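You operate a simulated robot arm through the tools that you are given. There is no shell and no other tool.

The job below is to be done with a simulated robot arm. You get a single attempt, and the scene is never put back.

## Task
The jar on the screen was scanned twice: void it once, pack it, press DONE.
Fine: VOID on the knob to void, back to PACK before DONE; the small tote beside the scanner; leave the other jars. Set down upright: what you pick out.
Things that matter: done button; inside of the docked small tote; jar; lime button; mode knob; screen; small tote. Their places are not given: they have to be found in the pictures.

It is judged by the outcome, as a careful person would: the job done as asked, and still so three seconds after it is handed in. It fails if anything else is knocked over, pushed out of place, dropped, spilled or broken.

## Robot
A 7-joint arm with a two-finger parallel gripper, fixed in place. Base frame: the origin is on the floor under the middle of its stand, x ahead of it, y to its left, z up; the work surface is at about z = 860. Lengths are in mm, angles in rad, forces in N, time in s.
It reaches about 1479 mm from its shoulder. Its first joint turns from -2.897 to 2.897 rad. Payload 4.4 kg.
The TCP is the grasp point between the finger pads, 23 mm short of the fingertips. In the tool frame z runs along the fingers and y along their closing line. The gripper opens to 94 mm. The fingers are 38 mm wide and 10 mm thick; the gripper's body (54 by 96 mm) begins 39 mm behind the TCP.
Orientation is that of the tool frame in the base frame, as [roll, pitch, yaw] about the fixed x, y, z axes, in that order (R = Rz(yaw) Ry(pitch) Rx(roll)). With the fingers straight down and closing along the base's y, the tool's x points along the base's -x, its y along +y and its z along -z.

## Interface
- The arm moves only by the tool move_arm. Its argument "commands" is text: rows parted by semicolons, each of 7 numbers parted by spaces: the shift along the tool's x, y, z in mm, then the turn, a rotation vector about the tool's x, y, z in rad, then the gripper command, from -1 (shut) to 1 (fully open), values between in proportion. In form: dx dy dz wx wy wz grip; .... A call has 1 to 20 rows; each row is the pose to reach, as a shift and turn from the pose commanded when the call began, along the tool's axes at that moment. Rows are played at 5 a second. More than 50 mm and 0.15 rad between two rows, or a gripper value outside its range, and nothing of the call is played. Where a pose cannot be reached the arm comes as near as it can. A force on the tool above 40 N (or 10 N above the force at the start of the call, whichever is more), or a blocked arm, ends the call early, and 0.2 s more pass. The fingers move at their own pace (about 72 mm/s each) and stop on an object; they squeeze with about 36 N. The grip force told is the motor's: it shows also when the fingers shut on nothing. Time passes only in rows, and 0.2 s behind the last, so rows that repeat a pose let the fingers close. The reply holds the time, the measured pose of the TCP, the force on the tool along the base axes, the opening and the grip force, in the units named above and with some noise, with the torque about the TCP (base axes, N m) and any sound that the robot's microphone picked up.
- Cameras (640 x 400 px; columns grow to the right, rows downward): "scene" is fixed at [220.1, 650.1, 1435.4]; the picture's right is [-0.36, -0.93, 0.00], its down [-0.50, 0.19, -0.84] and it looks along [0.79, -0.30, -0.54] (base axes); focal length 328 px, centre (320, 200). "wrist" rides on the gripper at [86, 16, -74] in the tool frame; the picture's right is [-0.18, 0.98, 0.00], its down [-0.58, -0.11, -0.81] and it looks along [-0.79, -0.15, 0.59] (tool axes); focal length 243 px, centre (320, 200).
- grab_frame(camera): a new picture of that camera. It takes no simulated time.
- measure_at(camera, pixels): there is no depth. For up to 12 entries [column, row, z] of the newest picture of that camera ("zoom" is the newest enlarged one), the place [x, y] in the base frame at which the ray of that pixel passes the height z, good to about 2 mm. It takes no simulated time.
- zoom(camera, box): a new picture of the part [left, top, right, bottom] of that camera's present view, enlarged. It takes no simulated time.
- hand_in(): hands the job in; it is judged then, once.

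Unless the task says otherwise, let go and move clear before handing in.

The tools are called as a command line: name --argument value ..., lists and objects as JSON in quotes. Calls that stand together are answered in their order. move_arm: Moves the arm, as the interface text tells. Its arguments: {"type":"object","properties":{"commands":{"type":"string"}},"required":["commands"]} The other tools are called the same way: grab_frame (camera) takes a picture; measure_at (camera, pixels) gives the place at which the rays of pixels pass given heights; zoom (camera, box) takes an enlarged picture of a part of a camera's view; hand_in () hands the job in.

At the start:

```text
time: 0.0
ee_pos: [654.5, 220.8, 1250.3]
tcp_rot: [-3.141, 0.0, -3.142]
wrist_force: [0.1, 0.0, -0.2]
moment: [0.0, -0.02, 0.06]
gripper_width: 94.1
grip_force: 0.0
```

scene: 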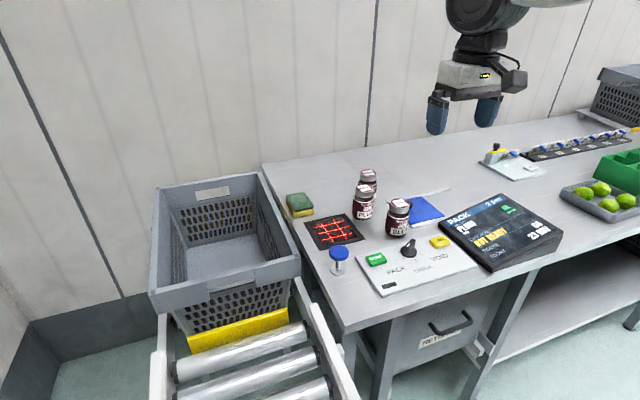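
wrist: 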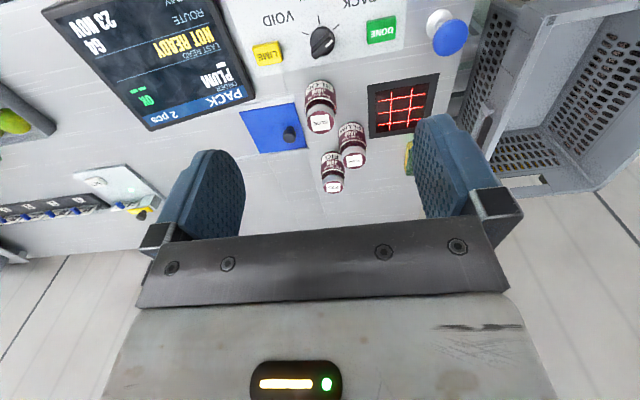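

The scene shows three jars around (365,200), a scanner with a red grid near (335,232), a control panel with knob near (408,248), and the screen near (500,230). I'll zoom in on the screen, the panel and the jars to read them.

zoom --camera "scene" --box '[430, 185, 570, 275]'

zoom --camera "scene" --box '[340, 160, 460, 240]'

zoom --camera "wrist" --box '[30, 0, 260, 140]'

zoom --camera "wrist" --box '[230, 0, 480, 200]'

zoom --camera "scene" --box '[310, 220, 490, 310]'

```text
4.44 times, centred on (500, 230) of scene
```

zoom: 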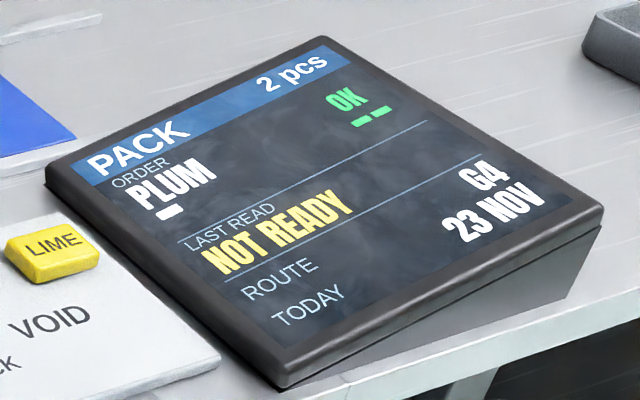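

```text
5.00 times, centred on (400, 200) of scene
```

zoom: 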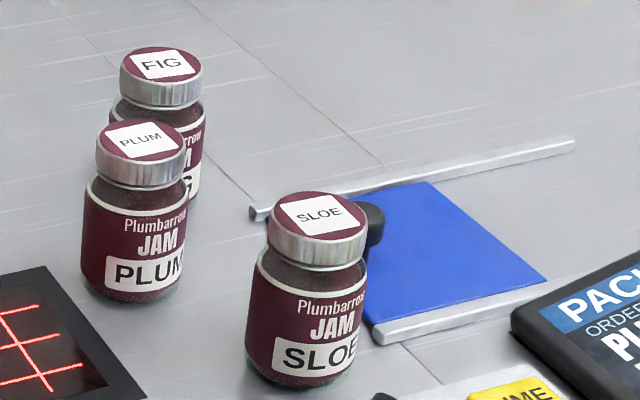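

```text
2.78 times, centred on (145, 70) of wrist
```

zoom: 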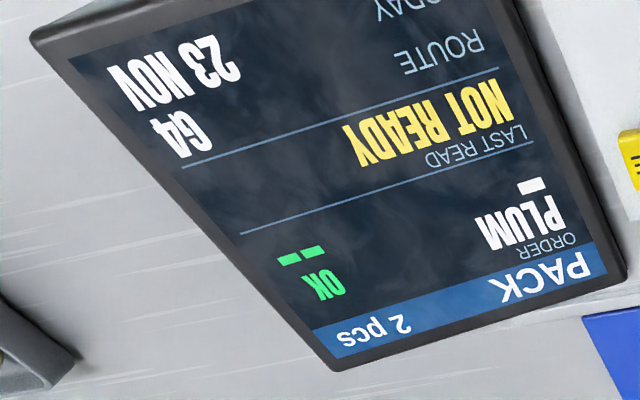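

```text
2.00 times, centred on (355, 100) of wrist
```

zoom: 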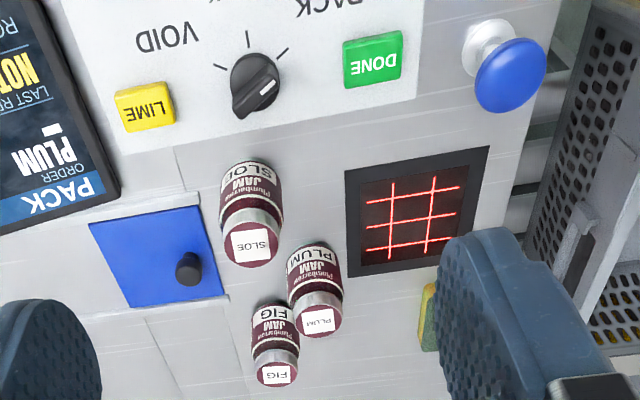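

```text
3.56 times, centred on (400, 265) of scene
```

zoom: 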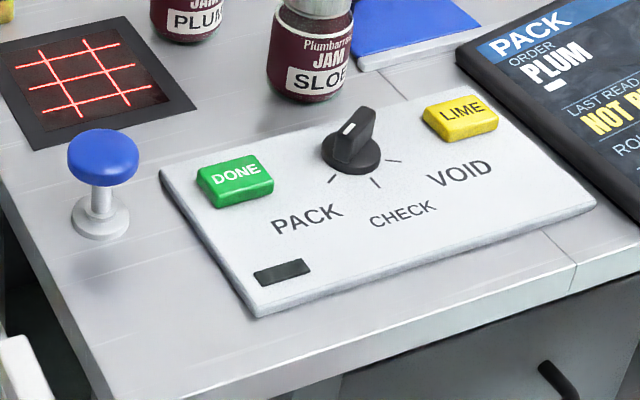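

The screen orders PLUM (one bar, against two green OK bars) in PACK mode, with LAST READ "NOT READY". I want a closer look at the tote, the post with the blue cap, the right-hand station, and the knob.

zoom --camera "scene" --box '[140, 160, 360, 400]'

zoom --camera "scene" --box '[460, 50, 640, 230]'

zoom --camera "scene" --box '[385, 230, 435, 265]'

zoom --camera "wrist" --box '[280, 0, 480, 70]'

```text
1.67 times, centred on (250, 280) of scene
```

zoom: 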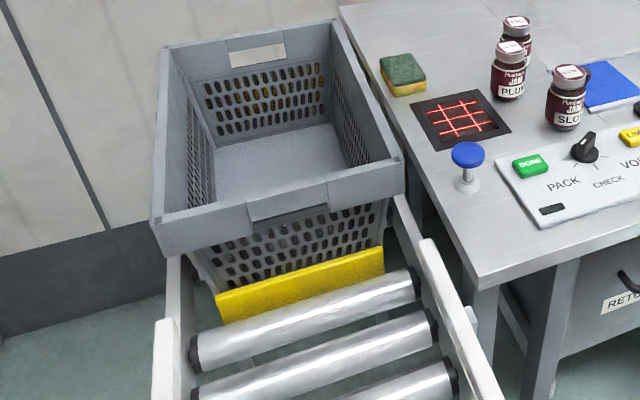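

```text
2.22 times, centred on (550, 140) of scene
```

zoom: 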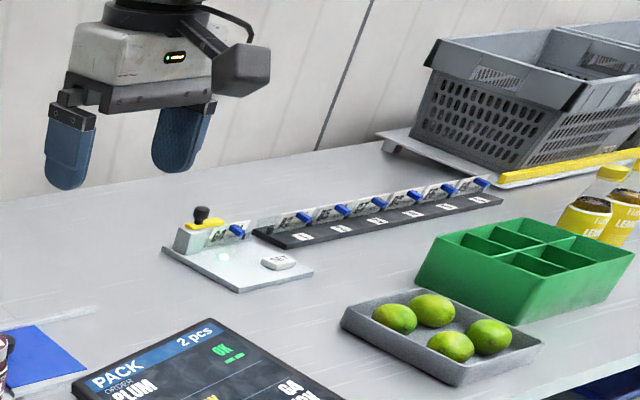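

```text
11.43 times, centred on (410, 248) of scene
```

zoom: 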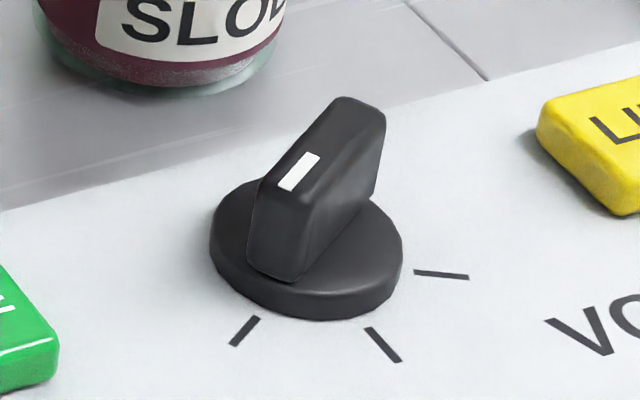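

```text
3.20 times, centred on (380, 35) of wrist
```

zoom: 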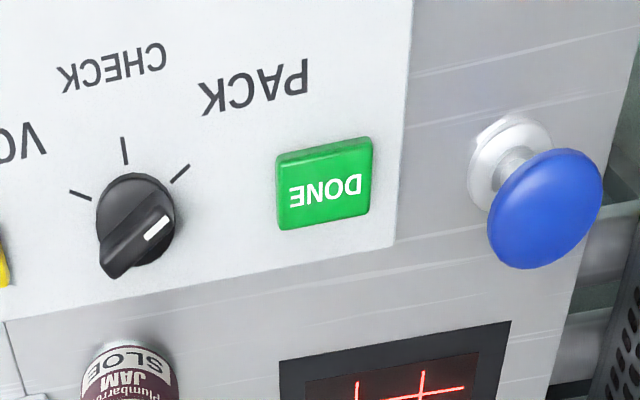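

The knob's white pip points at the PACK tick; the PLUM jar stands between FIG and SLOE, with lid at scene (368,188) and wrist (353,160). I'll measure the main features at candidate heights from both cameras.

measure_at --camera "scene" --pixels '[[368.4, 188, 950], [368.4, 188, 960], [368.4, 188, 970], [372.2, 172.6, 960], [403.4, 203, 960], [367, 218, 860], [401, 235, 860], [376, 259, 880], [409, 248, 890], [439, 242, 880], [339, 255, 920], [335, 232, 860]]'

measure_at --camera "wrist" --pixels '[[353, 160, 950], [353, 160, 960], [353, 160, 970], [332, 187, 960], [319, 122, 960], [381, 30, 880], [323, 42, 890], [266, 54, 880], [450, 37, 920], [403, 106, 860], [290, 134, 880], [270, 125, 860]]'

```text
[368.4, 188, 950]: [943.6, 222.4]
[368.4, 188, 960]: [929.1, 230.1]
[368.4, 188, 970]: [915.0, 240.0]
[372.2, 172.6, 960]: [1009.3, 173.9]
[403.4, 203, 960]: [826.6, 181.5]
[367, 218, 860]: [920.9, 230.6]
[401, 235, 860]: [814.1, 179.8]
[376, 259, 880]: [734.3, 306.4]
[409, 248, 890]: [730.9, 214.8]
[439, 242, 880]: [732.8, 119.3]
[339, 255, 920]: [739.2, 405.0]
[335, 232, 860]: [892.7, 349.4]
```

```text
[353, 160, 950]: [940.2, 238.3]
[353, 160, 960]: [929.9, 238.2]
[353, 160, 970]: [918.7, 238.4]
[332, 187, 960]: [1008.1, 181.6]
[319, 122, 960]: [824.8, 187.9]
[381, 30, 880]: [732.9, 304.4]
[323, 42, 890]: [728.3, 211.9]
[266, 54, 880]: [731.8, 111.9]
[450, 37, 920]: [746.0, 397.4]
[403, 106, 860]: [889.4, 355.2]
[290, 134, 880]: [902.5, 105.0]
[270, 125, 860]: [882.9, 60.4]
```

Both cameras agree: PLUM jar near (925,234) with lid top near z=962, FIG (1009,178), SLOE (823,185), knob near (730,213), DONE near (733,305), scanner near (890,352). Next I'll measure the knob ticks and panel corners more exactly.

measure_at --camera "zoom" --pixels '[[171, 181, 870], [189, 165, 870], [125, 163, 870], [123, 138, 870], [91, 199, 870], [70, 191, 870], [150, 235, 900], [170, 217, 900], [108, 275, 900], [135, 205, 880], [325, 180, 880], [545, 210, 930]]'

zoom --camera "scene" --box '[385, 230, 435, 265]'

```text
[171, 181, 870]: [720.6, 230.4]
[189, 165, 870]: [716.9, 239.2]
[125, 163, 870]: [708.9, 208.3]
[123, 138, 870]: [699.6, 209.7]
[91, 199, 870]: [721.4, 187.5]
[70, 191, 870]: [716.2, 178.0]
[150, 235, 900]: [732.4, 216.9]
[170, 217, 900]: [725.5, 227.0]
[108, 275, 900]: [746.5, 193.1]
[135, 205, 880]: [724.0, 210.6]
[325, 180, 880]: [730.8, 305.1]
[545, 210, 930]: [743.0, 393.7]
```

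```text
11.43 times, centred on (410, 248) of scene
```

zoom: 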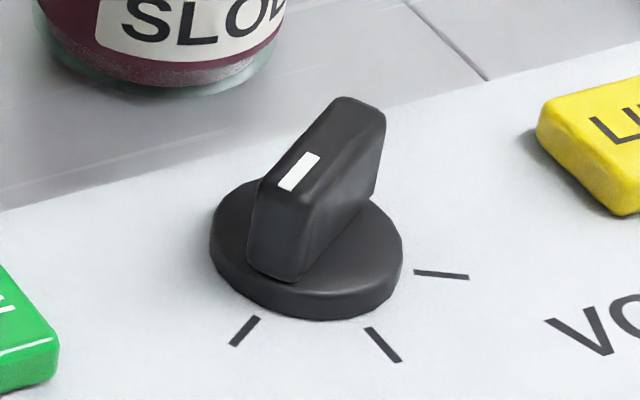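

The enlarged scene view shows the pip end of the bar near (300,172) aimed at the PACK tick (245,332), with VOID's tick at (442,274). I'll measure the same knob features from this angle so the two views can be combined.

measure_at --camera "zoom" --pixels '[[258, 318, 870], [231, 345, 870], [368, 328, 870], [400, 362, 870], [415, 271, 870], [468, 277, 870], [300, 172, 900], [300, 172, 910], [365, 104, 900], [365, 104, 910], [307, 245, 875], [275, 275, 880]]'

```text
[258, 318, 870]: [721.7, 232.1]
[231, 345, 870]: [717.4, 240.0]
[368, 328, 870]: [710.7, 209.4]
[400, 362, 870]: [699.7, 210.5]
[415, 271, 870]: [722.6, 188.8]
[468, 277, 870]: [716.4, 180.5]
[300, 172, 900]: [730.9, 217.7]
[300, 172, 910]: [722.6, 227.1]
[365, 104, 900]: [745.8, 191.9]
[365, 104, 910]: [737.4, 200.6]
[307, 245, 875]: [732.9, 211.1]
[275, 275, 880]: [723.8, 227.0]
```

The panel surface is z≈870, the knob centre is (733,210) with ticks at ±60° about base −x (radius 24), and the bar top is z≈900. I'll move above the knob with the closing line across the bar (tool turned +1.047), gripper half open.

move_arm --commands "-10 -1 20 0 0 0.105 1; -20 -2 45 0 0 0.21 0.6; -30 -4 70 0 0 0.315 0.2; -40 -5 95 0 0 0.42 0.1; -50 -6.5 120 0 0 0.525 0.1; -60 -8 145 0 0 0.63 0.1; -70 -9.5 170 0 0 0.735 0.1; -78.5 -10.8 195 0 0 0.84 0.1; -78.5 -10.8 220 0 0 0.945 0.1; -78.5 -10.8 245 0 0 1.047 0.1; -78.5 -10.8 250 0 0 1.047 0.1; -78.5 -10.8 250 0 0 1.047 0.1"

grab_frame --camera "wrist"

grab_frame --camera "scene"

```text
time: 2.6
ee_pos: [732.3, 211.1, 999.2]
tcp_rot: [-3.142, 0.001, 2.094]
wrist_force: [-0.3, 0.1, -0.3]
moment: [0.0, 0.01, -0.03]
gripper_width: 51.8
grip_force: 0.1
```

```text
taken
```

wrist: 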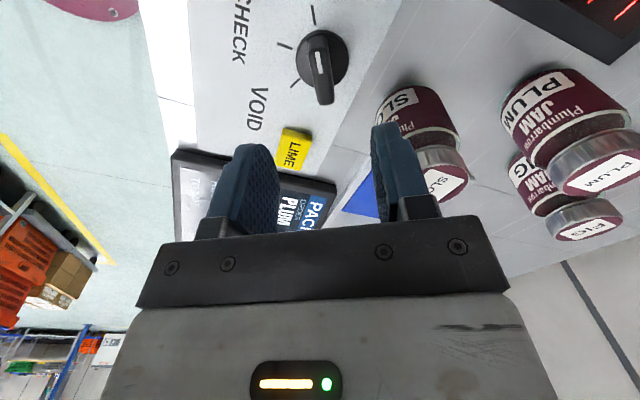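

```text
taken
```

scene: 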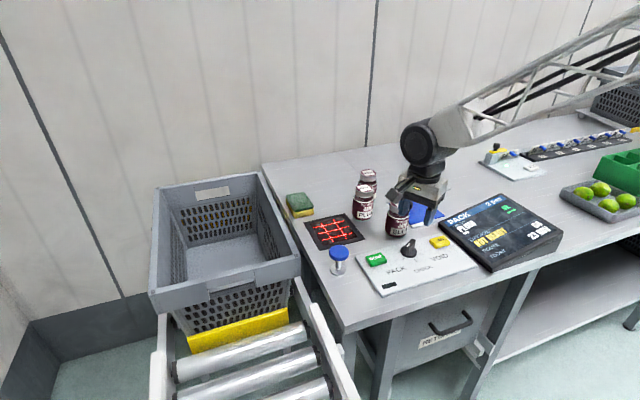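

The TCP is straight above the knob (knob at wrist (322,70), bar lined up vertically between the fingers). I'll lower to z≈905 with the fingers astride the bar, then close on it.

move_arm --commands "0 0 20 0 0 0 0.1; 0 0 40 0 0 0 0.1; 0 0 60 0 0 0 0.1; 0 0 75 0 0 0 0.1; 0 0 85 0 0 0 0.1; 0 0 94 0 0 0 0.1; 0 0 94 0 0 0 0.1"

grab_frame --camera "wrist"

zoom --camera "scene" --box '[350, 190, 470, 270]'

```text
time: 4.2
ee_pos: [731.9, 210.6, 907.6]
tcp_rot: [-3.141, 0.001, 2.094]
wrist_force: [0.0, 0.1, 0.0]
moment: [0.01, -0.03, 0.03]
gripper_width: 51.7
grip_force: 0.0
```

```text
taken
```

wrist: 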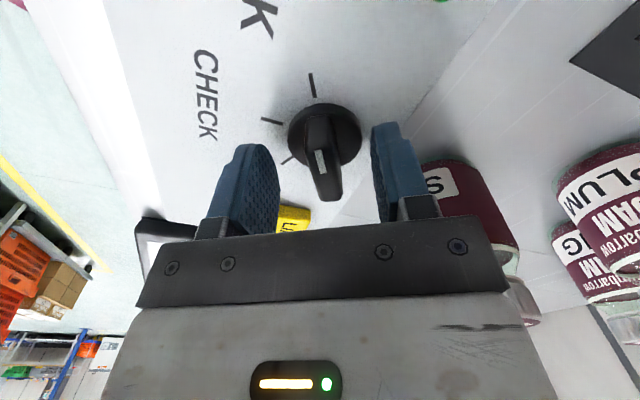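

```text
5.00 times, centred on (410, 230) of scene
```

zoom: 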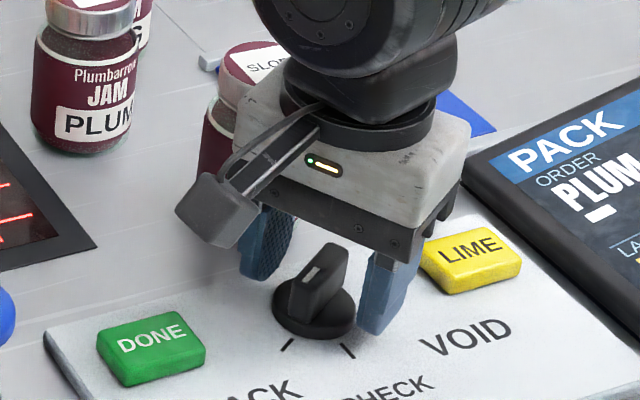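

The fingers straddle the bar: bar top at wrist (323,172), finger faces at about x=278 and x=375, no contact force. Closing on it now.

move_arm --commands "0 0 2 0 0 0 -0.4; 0 0 2 0 0 0 -0.7; 0 0 2 0 0 0 -0.8; 0 0 2 0 0 0 -0.8; 0 0 2 0 0 0 -0.8"

zoom --camera "wrist" --box '[200, 60, 440, 220]'

```text
time: 5.4
ee_pos: [731.8, 211.7, 905.3]
tcp_rot: [3.141, 0.002, 2.095]
wrist_force: [17.7, 9.5, -3.2]
moment: [-0.13, -0.1, 0.04]
gripper_width: 18.4
grip_force: 10.3
```

```text
2.50 times, centred on (320, 140) of wrist
```

zoom: 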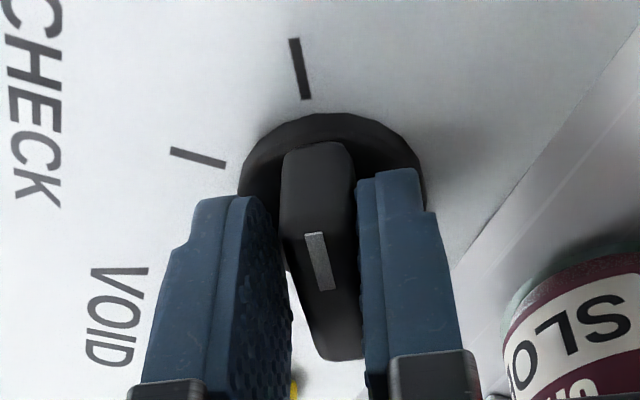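

Only the right-hand (tool +y) finger is touching, giving about 20 N along tool +y, while a gap remains at the left finger. I'll shift 3 mm along tool +y to centre on the bar and squeeze again.

move_arm --commands "0 1.5 0 0 0 0 -0.55; 0 3 0 0 0 0 -0.55; 0 3 0 0 0 0 -0.7; 0 3 0 0 0 0 -0.8; 0 3 0 0 0 0 -0.8"

zoom --camera "wrist" --box '[200, 60, 440, 220]'

```text
time: 6.6
ee_pos: [733.8, 211.7, 904.5]
tcp_rot: [3.141, 0.001, 2.095]
wrist_force: [-10.7, -6.2, 2.2]
moment: [0.06, 0.2, -0.06]
gripper_width: 15.1
grip_force: 6.8
```

```text
2.50 times, centred on (320, 140) of wrist
```

zoom: 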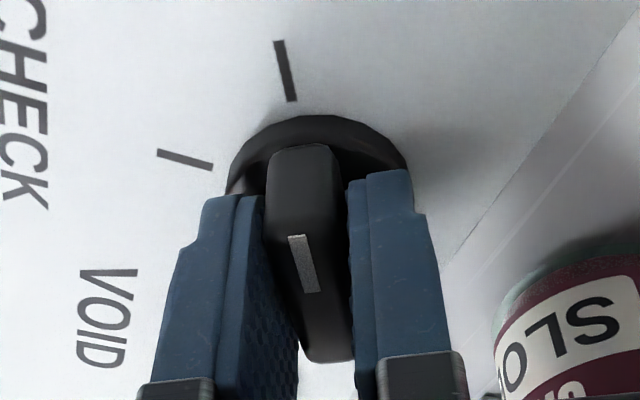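

Now the left finger leans on the bar (about −12 N along tool y), so the true centre lies about 1 mm back. I'll re-centre, loosen slightly to about 16 mm, and turn the knob 120° counter-clockwise (tool wz negative) toward VOID.

move_arm --commands "-0.7 -1.1 0 0 0 0 -0.68; -0.7 -1.1 0 0 0 -0.13 -0.68; -0.7 -1.1 0 0 0 -0.27 -0.68; -0.7 -1.1 0 0 0 -0.41 -0.68; -0.7 -1.1 0 0 0 -0.55 -0.68; -0.7 -1.1 0 0 0 -0.69 -0.68; -0.7 -1.1 0 0 0 -0.83 -0.68; -0.7 -1.1 0 0 0 -0.97 -0.68; -0.7 -1.1 0 0 0 -1.11 -0.68; -0.7 -1.1 0 0 0 -1.25 -0.68; -0.7 -1.1 0 0 0 -1.39 -0.68; -0.7 -1.1 0 0 0 -1.53 -0.68; -0.7 -1.1 0 0 0 -1.67 -0.68; -0.7 -1.1 0 0 0 -1.81 -0.68; -0.7 -1.1 0 0 0 -1.95 -0.68; -0.7 -1.1 0 0 0 -2.05 -0.68; -0.7 -1.1 0 0 0 -2.13 -0.68; -0.7 -1.1 0 0 0 -2.13 -0.68"

grab_frame --camera "wrist"

grab_frame --camera "scene"

zoom --camera "scene" --box '[350, 190, 570, 280]'

```text
time: 10.4
ee_pos: [733.6, 210.9, 905.0]
tcp_rot: [3.139, 0.0, -2.058]
wrist_force: [5.1, -2.6, 1.5]
moment: [0.03, -0.01, -0.06]
gripper_width: 17.0
grip_force: 2.0
```

```text
taken
```

wrist: 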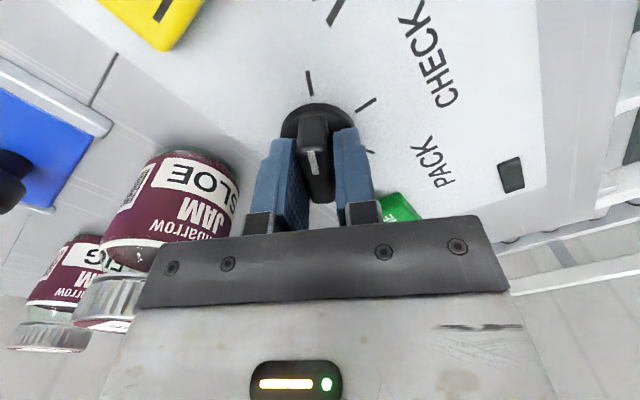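

```text
taken
```

scene: 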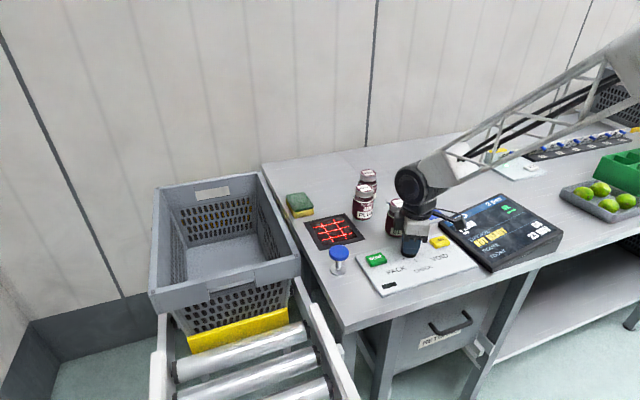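

```text
2.91 times, centred on (460, 235) of scene
```

zoom: 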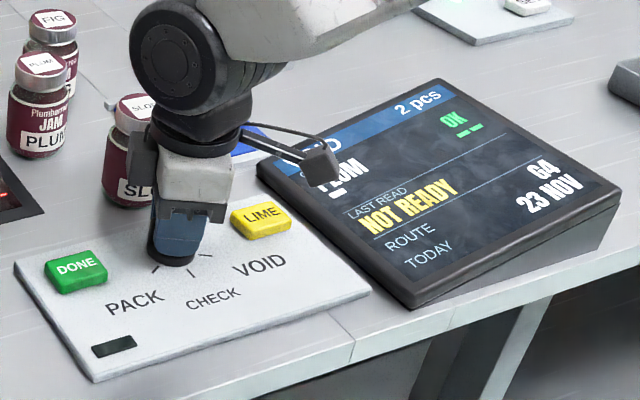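

The header on the screen now ends in "D" (VOID), and the pip end of the bar points at the VOID tick (wrist (308,82)). I also notice a code square on the side of the SLOE jar's label near wrist (137,188); let me look closer.

zoom --camera "wrist" --box '[0, 130, 250, 290]'

zoom --camera "wrist" --box '[260, 60, 400, 150]'

zoom --camera "scene" --box '[290, 200, 380, 260]'

```text
2.50 times, centred on (125, 210) of wrist
```

zoom: 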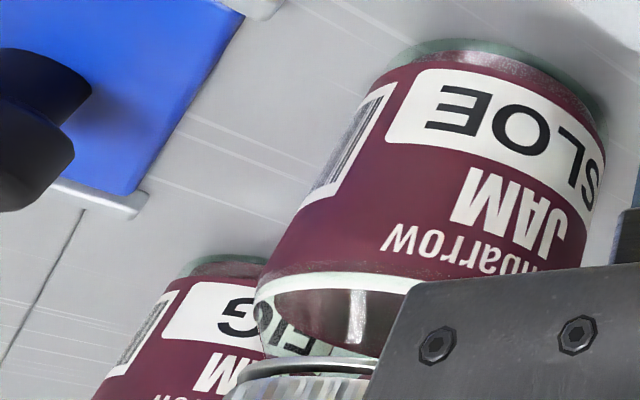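

```text
4.44 times, centred on (330, 105) of wrist
```

zoom: 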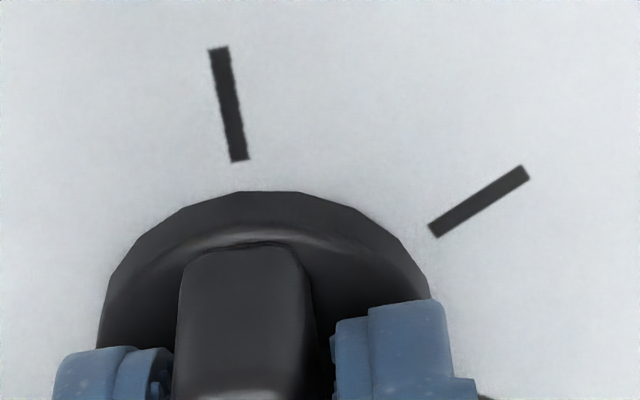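

```text
6.67 times, centred on (335, 230) of scene
```

zoom: 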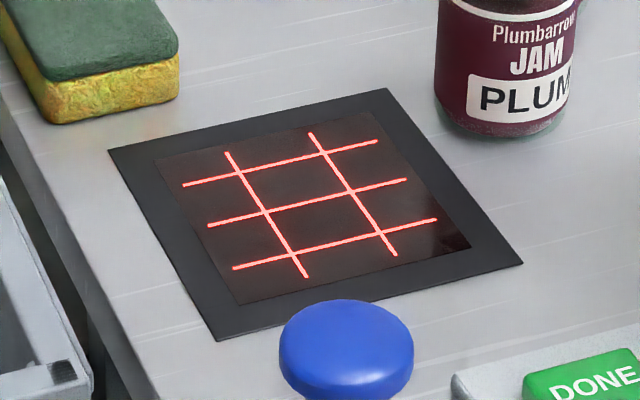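

The barcode is on the side of the label, to the right of the name when a jar is viewed upright, so the jar must be tipped so its code faces the upward-looking scanner window. First I'll let go of the knob, rise straight up, and check that it stays at VOID.

move_arm --commands "0 0 0 0 0 0 -0.4; 0 0 0 0 0 0 -0.1; 0 0 -15 0 0 0 0; 0 0 -35 0 0 0 0; 0 0 -65 0 0 0 0; 0 0 -100 0 0 0 0.2; 0 0 -140 0 0 0 0.5; 0 0 -180 0 0 0 0.5; 0 0 -220 0 0 0 0.8; 0 0 -220 0 0 0 1"

zoom --camera "scene" --box '[350, 190, 570, 280]'

grab_frame --camera "wrist"

zoom --camera "scene" --box '[385, 230, 435, 265]'

```text
time: 12.6
ee_pos: [732.5, 209.5, 1121.9]
tcp_rot: [3.142, -0.001, -2.059]
wrist_force: [-0.3, 0.0, 1.0]
moment: [0.02, 0.0, 0.01]
gripper_width: 93.9
grip_force: 0.0
```

```text
2.91 times, centred on (460, 235) of scene
```

zoom: 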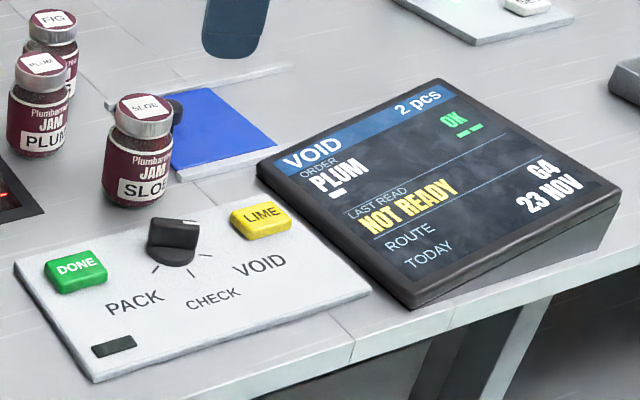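

```text
taken
```

wrist: 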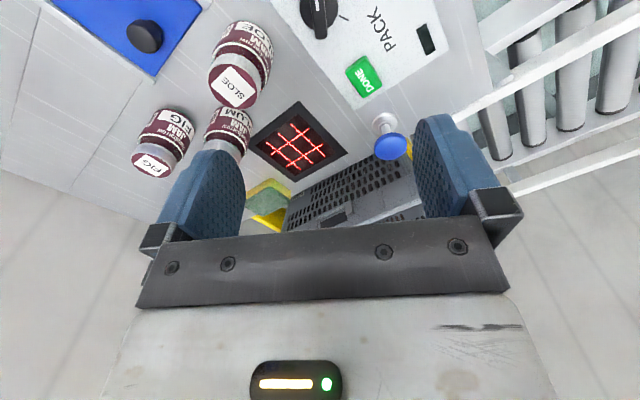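

```text
11.43 times, centred on (410, 248) of scene
```

zoom: 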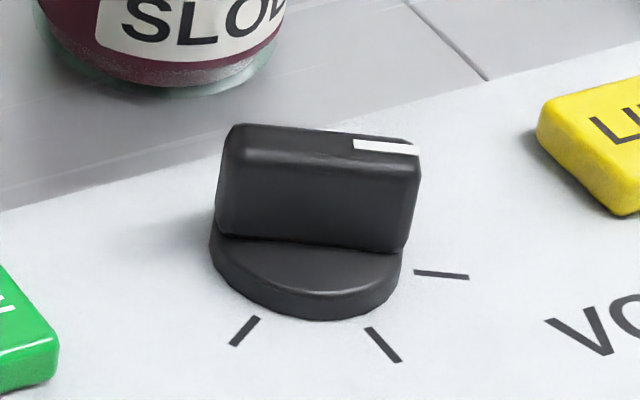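

The screen header reads VOID and the knob's pip lines up with the VOID tick. Now I'll swing the wrist camera round to the −y side of the jars to find the barcode on the PLUM jar, staying above their 962 mm tops.

move_arm --commands "0 -25 5 0 0 -0.05 1; 0 -55 15 0 0 -0.11 1; 0 -85 27 0 0 -0.17 1; 0 -115 40 0 0 -0.24 1; 0 -145 52 0 0 -0.31 1; 0 -175 65 0 0 -0.38 1; 0 -200 78 0 0 -0.45 1; -0.5 -214.8 84.3 0 0 -0.488 1; -0.5 -214.8 84.3 0 0 -0.488 1"

grab_frame --camera "wrist"

grab_frame --camera "scene"

```text
time: 14.6
ee_pos: [924.9, 110.0, 1041.7]
tcp_rot: [-3.141, 0.0, -1.57]
wrist_force: [-0.8, 0.3, 0.6]
moment: [0.03, 0.01, -0.02]
gripper_width: 94.2
grip_force: 0.0
```

```text
taken
```

wrist: 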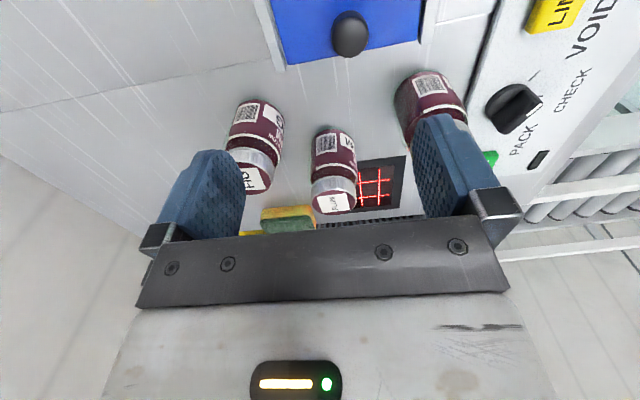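

```text
taken
```

scene: 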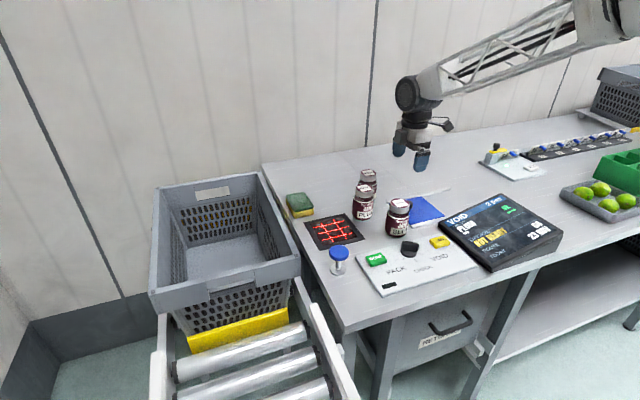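

The codes are visible from here: the PLUM jar's code square is at wrist (326,143), facing about −y. I'll zoom in for its exact direction and height.

zoom --camera "wrist" --box '[270, 100, 400, 220]'

zoom --camera "wrist" --box '[215, 60, 475, 220]'

```text
3.33 times, centred on (335, 160) of wrist
```

zoom: 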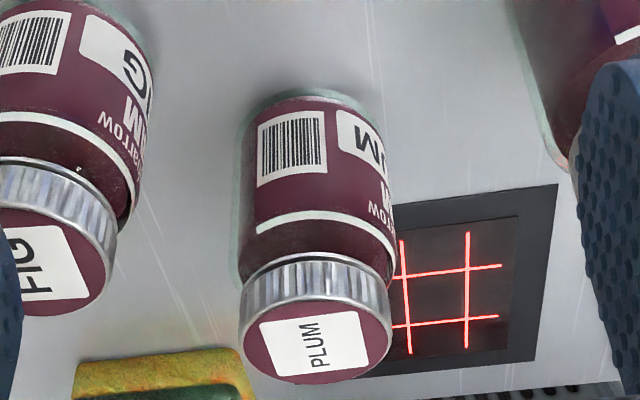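

```text
2.46 times, centred on (345, 140) of wrist
```

zoom: 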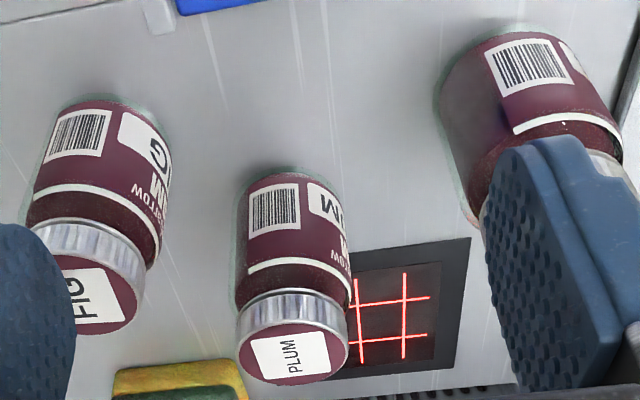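

The barcode on PLUM sits at enlarged (275,207), slightly left of the jar's centreline, so it faces about 16° toward +x from −y. I'll measure its height and the jar's outline to plan the grasp.

measure_at --camera "zoom" --pixels '[[275, 207, 880], [275, 207, 890], [275, 207, 900], [278, 233, 890], [278, 233, 900], [278, 233, 910], [272, 185, 870], [272, 185, 880], [290, 360, 960], [290, 360, 965], [240, 350, 960], [348, 335, 960]]'

measure_at --camera "scene" --pixels '[[305, 222, 860], [341, 213, 860], [366, 238, 860], [319, 250, 860], [335, 231, 860], [354, 214, 860], [372, 214, 860], [356, 188, 960], [374, 188, 960], [365, 184, 962], [365, 193, 962], [339, 250, 925]]'

```text
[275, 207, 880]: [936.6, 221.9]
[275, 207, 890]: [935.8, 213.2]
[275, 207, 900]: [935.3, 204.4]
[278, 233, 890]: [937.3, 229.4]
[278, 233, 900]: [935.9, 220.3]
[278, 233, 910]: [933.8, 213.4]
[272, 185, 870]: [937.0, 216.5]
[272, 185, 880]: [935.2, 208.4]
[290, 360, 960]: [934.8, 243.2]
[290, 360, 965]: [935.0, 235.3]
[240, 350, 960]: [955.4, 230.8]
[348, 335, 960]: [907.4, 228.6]
```

```text
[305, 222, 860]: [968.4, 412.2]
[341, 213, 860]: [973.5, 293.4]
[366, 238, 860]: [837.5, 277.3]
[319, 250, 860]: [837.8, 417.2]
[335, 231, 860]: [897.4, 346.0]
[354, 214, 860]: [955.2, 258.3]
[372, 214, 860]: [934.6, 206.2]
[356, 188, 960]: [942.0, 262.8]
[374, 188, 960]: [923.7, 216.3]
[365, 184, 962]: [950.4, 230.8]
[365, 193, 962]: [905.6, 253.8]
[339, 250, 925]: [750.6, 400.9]
```

The barcode spans about z 881–917 facing azimuth ≈ −78°, so I'll grip across it (closing line at azimuth 12°) near the shoulder and then tip the jar. First I'll rehearse the tipping pose empty and high up, to be sure the arm can reach it.

move_arm --commands "0 0 -30 0 0 0.14 1; -10 3 -60 0 0 0.28 1; -25 8 -90 0 0 0.42 1; -45 14 -110 0 0 0.56 1; -65 21 -110 0 0 0.7 1; -85 27 -110 0 0 0.84 1; -105 34 -110 0 0 0.98 1; -125 40 -110 0 0 1.12 1; -140 45 -110 0 0 1.26 1; -140 45 -110 0 0 1.4 1; -140 45 -110 0 0 1.54 1; -140 45 -110 0 0 1.68 1; -140 45 -110 0 0 1.82 1; -140 45 -110 0 0 1.96 1; -140 45 -110 0 0 2.1 1; -140 45 -110 0 0 2.24 1; -140 45 -110 0 0 2.38 1; -140 45 -110 0 0 2.52 1; -140 45 -110 0 0 2.66 1; -140 45 -110 0 0 2.8 1"

```text
time: 18.8
ee_pos: [879.9, 249.7, 1148.6]
tcp_rot: [-3.14, -0.001, 1.908]
wrist_force: [0.2, -0.3, -0.2]
moment: [0.01, 0.01, -0.02]
gripper_width: 93.8
grip_force: 0.0
```

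The yaw was reached cleanly (tool x at azimuth 109°). Now I'll tilt +1.3 rad about the closing axis here in free air to test reach.

move_arm --commands "0 0 0 0 0.14 0 1; 0 0 0 0 0.28 0 1; 0 0 0 0 0.42 0 1; 0 0 0 0 0.56 0 1; 0 0 0 0 0.7 0 1; 0 0 0 0 0.84 0 1; 0 0 0 0 0.98 0 1; 0 0 0 0 1.12 0 1; 0 0 0 0 1.26 0 1; 0 0 0 0 1.35 0 1; 0 0 0 0 1.35 0 1"

grab_frame --camera "scene"

grab_frame --camera "wrist"

```text
time: 21.2
ee_pos: [880.8, 248.9, 1150.0]
tcp_rot: [3.14, -1.351, 1.912]
wrist_force: [0.1, -0.5, 0.2]
moment: [0.0, 0.01, 0.0]
gripper_width: 94.2
grip_force: 0.0
```

```text
taken
```

scene: 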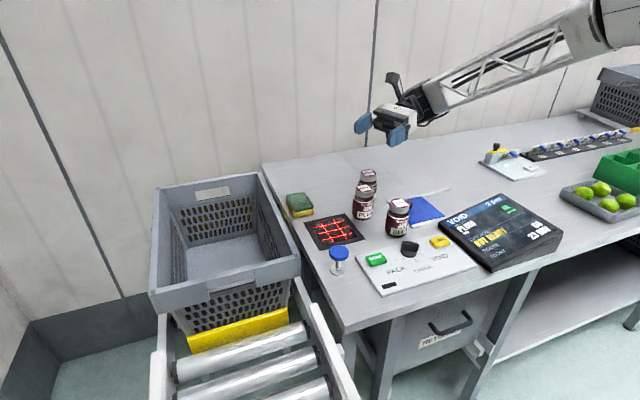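

```text
taken
```

wrist: 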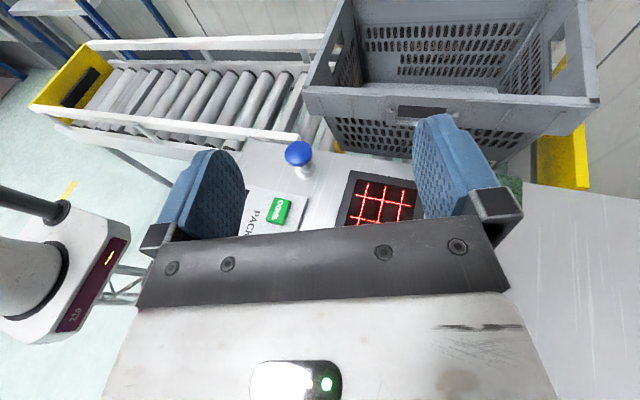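

The tilted pose is reached exactly (pitch −1.35). I'll look closely at the wrist shape to judge clearance over FIG and SLOE, and use the two views to measure the tote.

zoom --camera "scene" --box '[340, 50, 480, 150]'

zoom --camera "wrist" --box '[300, 0, 640, 190]'

measure_at --camera "wrist" --pixels '[[303, 97, 950], [303, 97, 1000], [303, 97, 1050], [598, 107, 950], [598, 107, 1000], [598, 107, 1050], [345, 120, 860], [375, 180, 860], [300, 150, 925]]'

measure_at --camera "scene" --pixels '[[300, 262, 950], [300, 262, 1000], [300, 262, 1050], [262, 173, 950], [262, 173, 1000], [262, 173, 1050], [157, 188, 1000], [152, 297, 1000], [215, 250, 700], [215, 250, 750], [215, 250, 800]]'

```text
4.00 times, centred on (410, 100) of scene
```

zoom: 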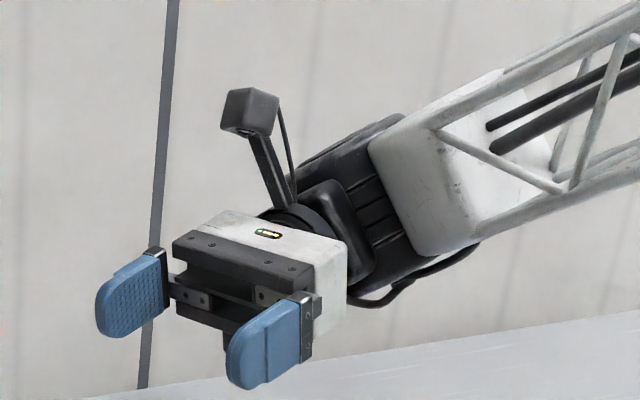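

```text
1.88 times, centred on (470, 95) of wrist
```

zoom: 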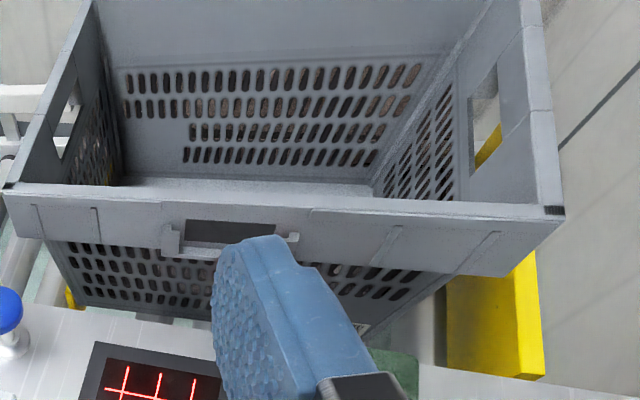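

```text
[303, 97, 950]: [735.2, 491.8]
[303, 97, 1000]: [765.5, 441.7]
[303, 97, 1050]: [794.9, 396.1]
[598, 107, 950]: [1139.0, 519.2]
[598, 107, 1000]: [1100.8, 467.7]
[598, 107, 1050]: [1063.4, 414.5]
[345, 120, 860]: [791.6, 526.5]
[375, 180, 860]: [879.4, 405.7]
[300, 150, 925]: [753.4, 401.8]
```

```text
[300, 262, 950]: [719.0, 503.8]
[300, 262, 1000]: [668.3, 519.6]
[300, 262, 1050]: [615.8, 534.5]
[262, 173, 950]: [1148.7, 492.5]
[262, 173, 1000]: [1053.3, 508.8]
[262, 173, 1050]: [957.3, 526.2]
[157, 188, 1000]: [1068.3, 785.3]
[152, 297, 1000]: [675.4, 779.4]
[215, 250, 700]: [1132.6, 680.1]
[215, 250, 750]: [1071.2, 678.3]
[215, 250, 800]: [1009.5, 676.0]
```

The wrist drum sits well behind and above the hand, so a tilt of about 70° gives clearance over FIG and SLOE; the tote rim comes out at z≈945 spanning x 725–1150, y 500–800. Now I'll untilt, then go for the PLUM jar.

move_arm --commands "0 0 0 0 -0.14 0 1; 0 0 0 0 -0.28 0 1; 0 0 0 0 -0.42 0 1; 0 0 0 0 -0.56 0 1; 0 0 0 0 -0.7 0 1; 0 0 0 0 -0.84 0 1; 0 0 0 0 -0.98 0 1; 0 0 0 0 -1.12 0 1; 0 0 0 0 -1.26 0 1; 0 0 0 0 -1.35 0 1; 0 0 0 0 -1.35 0 1"

grab_frame --camera "wrist"

zoom --camera "scene" --box '[340, 160, 430, 250]'

```text
time: 23.6
ee_pos: [879.0, 251.1, 1149.5]
tcp_rot: [-3.141, 0.002, 1.913]
wrist_force: [0.1, 0.4, 0.0]
moment: [0.01, 0.01, 0.02]
gripper_width: 93.8
grip_force: 0.1
```

```text
taken
```

wrist: 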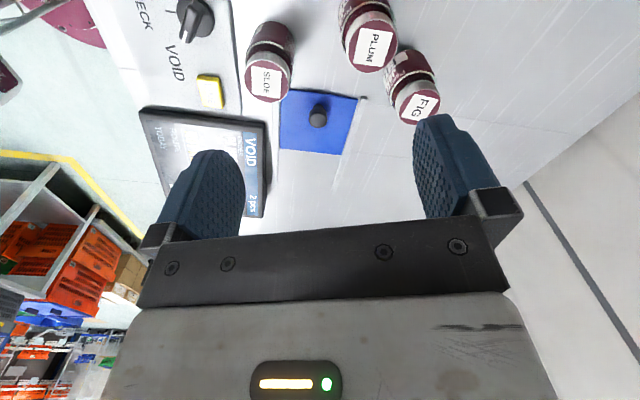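

```text
4.44 times, centred on (385, 205) of scene
```

zoom: 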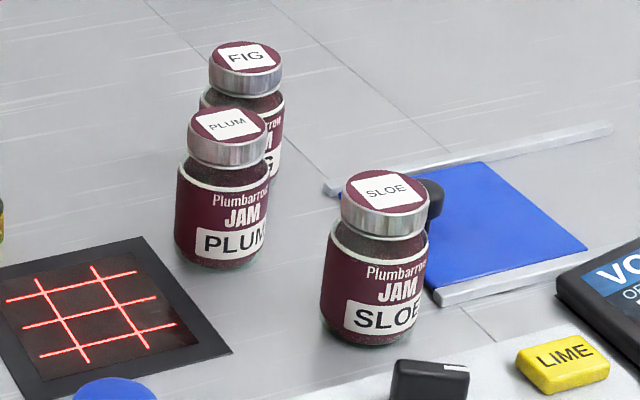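

From here the lid centres are at wrist PLUM (375,46), FIG (417,103), SLOE (266,83), and enlarged scene PLUM (227,126). I'll measure these together to pin the jar's centre.

measure_at --camera "wrist" --pixels '[[375, 46, 958], [375, 46, 962], [375, 46, 966], [417, 103, 962], [266, 83, 962], [352, 50, 962], [397, 42, 962]]'

measure_at --camera "zoom" --pixels '[[227, 126, 958], [227, 126, 962], [227, 126, 966], [245, 57, 962], [384, 190, 962], [176, 245, 860], [258, 255, 860], [215, 270, 860]]'

zoom --camera "wrist" --box '[320, 0, 460, 130]'

```text
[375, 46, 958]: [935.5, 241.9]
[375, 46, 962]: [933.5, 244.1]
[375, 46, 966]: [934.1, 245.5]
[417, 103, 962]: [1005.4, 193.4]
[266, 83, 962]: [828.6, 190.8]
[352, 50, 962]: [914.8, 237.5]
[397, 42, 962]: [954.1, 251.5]
```

```text
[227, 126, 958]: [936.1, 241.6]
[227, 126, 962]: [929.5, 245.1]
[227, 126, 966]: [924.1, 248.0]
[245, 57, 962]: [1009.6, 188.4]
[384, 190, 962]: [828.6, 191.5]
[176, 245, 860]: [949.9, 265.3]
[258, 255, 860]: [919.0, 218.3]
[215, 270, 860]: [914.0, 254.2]
```

```text
3.08 times, centred on (390, 65) of wrist
```

zoom: 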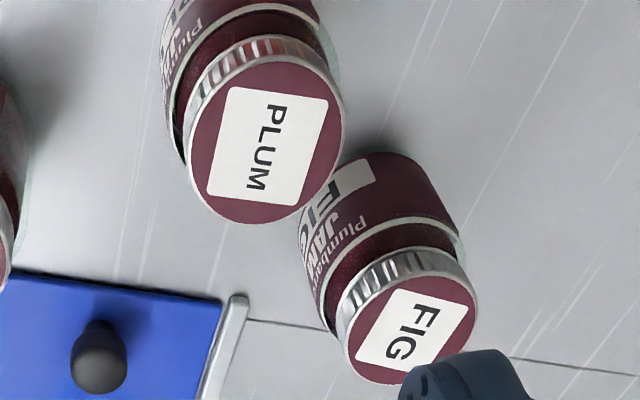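

Combining views, PLUM's centre is about (932,242) with its top near z=961. I'll move above it with the grasp yaw and check centring from the wrist camera before descending.

move_arm --commands "-5 9 20 0 0 0.03 1; -10 18 40 0 0 0.06 1; -15 28 60 0 0 0.09 1; -20 38 80 0 0 0.128 1; -24.8 46.4 100 0 0 0.128 1; -24.8 46.4 108 0 0 0.128 1; -24.8 46.4 108 0 0 0.128 1"

grab_frame --camera "wrist"

zoom --camera "wrist" --box '[220, 40, 440, 220]'

```text
time: 25.2
ee_pos: [929.3, 242.2, 1042.9]
tcp_rot: [3.141, -0.001, 1.784]
wrist_force: [-0.3, -0.4, -0.6]
moment: [0.0, 0.01, 0.0]
gripper_width: 94.1
grip_force: 0.0
```

```text
taken
```

wrist: 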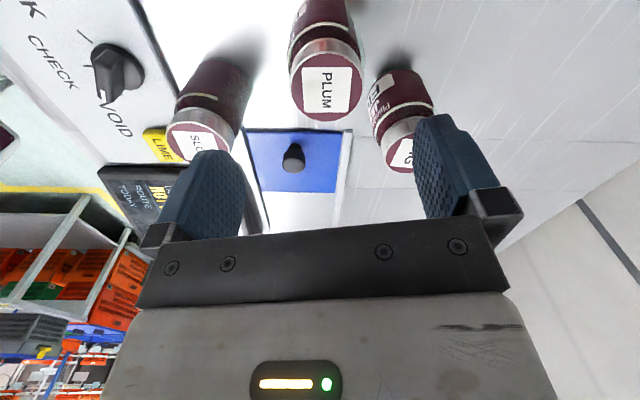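

```text
2.22 times, centred on (330, 130) of wrist
```

zoom: 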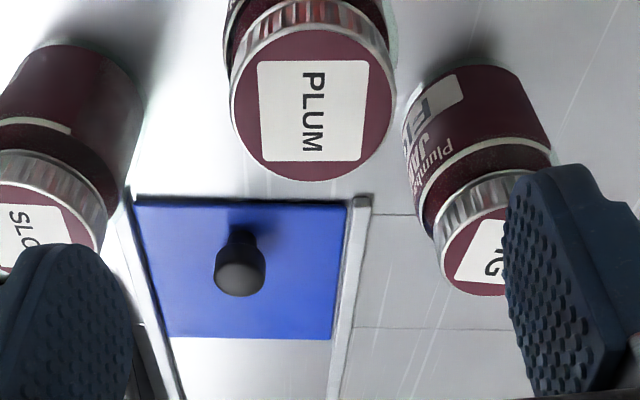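

The PLUM lid centre is at wrist (326.8,86.8), about 4 mm to the tool +y side of where the TCP axis falls. I'll confirm with a measurement before lowering.

measure_at --camera "wrist" --pixels '[[326.8, 86.8, 961], [289.8, 80, 961], [364, 84, 961], [326, 122, 961], [406, 154, 961], [193, 140, 961]]'

```text
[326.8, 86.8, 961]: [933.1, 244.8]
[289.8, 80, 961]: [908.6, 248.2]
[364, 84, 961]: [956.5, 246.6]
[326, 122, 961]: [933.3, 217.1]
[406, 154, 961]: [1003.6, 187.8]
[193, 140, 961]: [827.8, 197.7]
```

The jar centre is confirmed at about (933,243), so I'll shift 3.8 mm along tool y and lower to TCP z≈929 (tips z≈906, palm about 6 mm above the lid), still open.

move_arm --commands "0 2 15 0 0 0 1; 0 3.8 35 0 0 0 1; 0 3.8 55 0 0 0 1; 0 3.8 75 0 0 0 1; 0 3.8 90 0 0 0 1; 0 3.8 102 0 0 0 1; 0 3.8 110 0 0 0 1; 0 3.8 114 0 0 0 1; 0 3.8 114 0 0 0 1"

grab_frame --camera "wrist"

zoom --camera "scene" --box '[320, 140, 460, 250]'

```text
time: 27.2
ee_pos: [934.8, 244.5, 927.3]
tcp_rot: [3.141, 0.0, 1.784]
wrist_force: [-0.6, 0.3, -0.3]
moment: [0.0, 0.01, -0.01]
gripper_width: 93.9
grip_force: 0.1
```

```text
taken
```

wrist: 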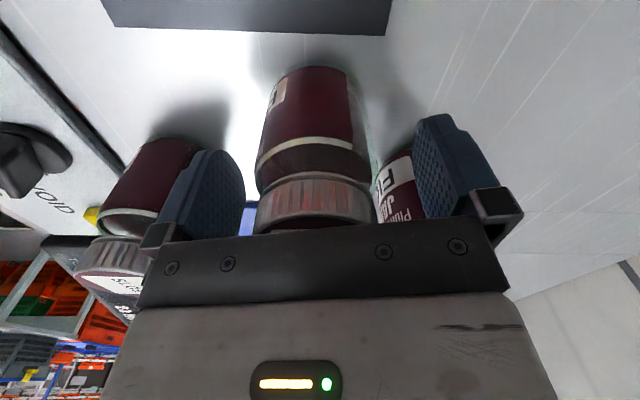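

```text
3.64 times, centred on (390, 195) of scene
```

zoom: 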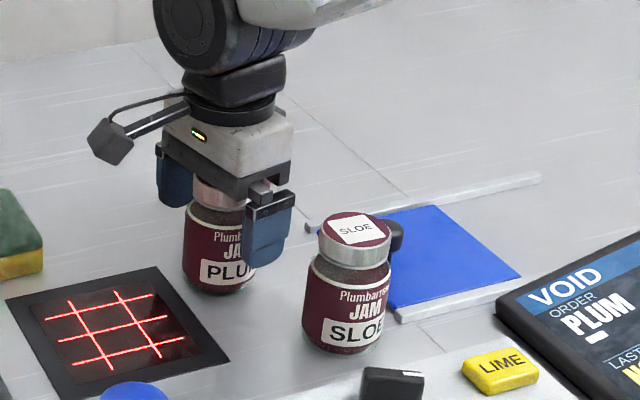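

The jar stands between the fingers (jar body about columns 258–370, fingers at 243 and 415) with no contact force. Closing now.

move_arm --commands "0 0 0 0 0 0 0.6; 0 0 0 0 0 0 0.4; 0 0 0 0 0 0 0.25; 0 0 0 0 0 0 0; 0 0 0 0 0 0 -0.5; 0 0 0 0 0 0 -1; 0 0 0 0 0 0 -1; 0 0 0 0 0 0 -1"

grab_frame --camera "wrist"

```text
time: 29.0
ee_pos: [935.7, 243.9, 928.2]
tcp_rot: [3.141, 0.0, 1.782]
wrist_force: [0.8, -0.7, 0.9]
moment: [-0.01, -0.02, -0.03]
gripper_width: 58.8
grip_force: 36.2
```

```text
taken
```

wrist: 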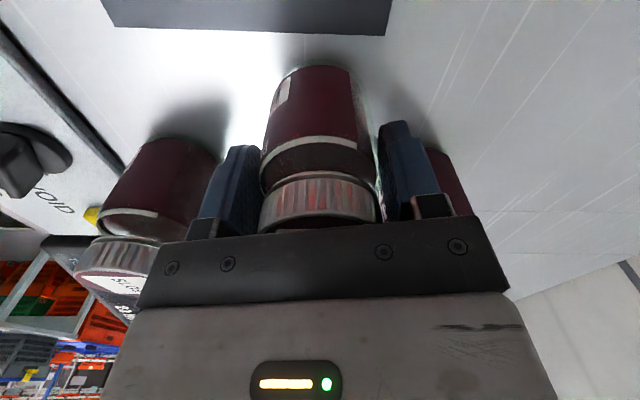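

The jar is held: 58.8 mm wide at 36 N. I'll lift it straight up, slowly at first.

move_arm --commands "0 0 -5 0 0 0 -1; 0 0 -12 0 0 0 -1; 0 0 -22 0 0 0 -1; 0 0 -40 0 0 0 -1; 0 0 -60 0 0 0 -1; 0 0 -80 0 0 0 -1; 0 0 -100 0 0 0 -1; 0 0 -120 0 0 0 -1; 0 0 -140 0 0 0 -1; 0 0 -160 0 0 0 -1; 0 0 -172 0 0 0 -1; 0 0 -172 0 0 0 -1"

grab_frame --camera "scene"

```text
time: 31.6
ee_pos: [935.2, 245.0, 1100.4]
tcp_rot: [-3.14, 0.002, 1.784]
wrist_force: [-1.1, -0.3, -3.0]
moment: [-0.01, -0.04, 0.0]
gripper_width: 58.9
grip_force: 36.2
```

```text
taken
```

scene: 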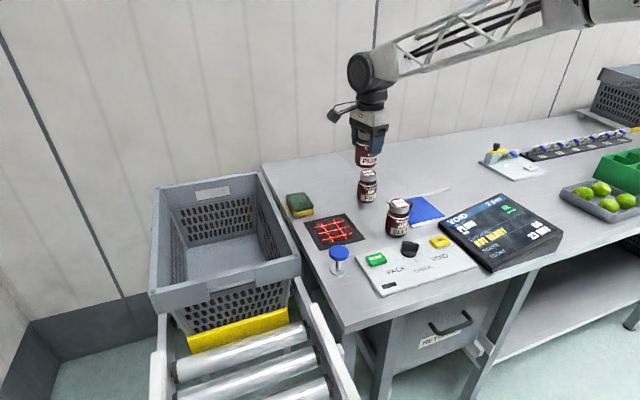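

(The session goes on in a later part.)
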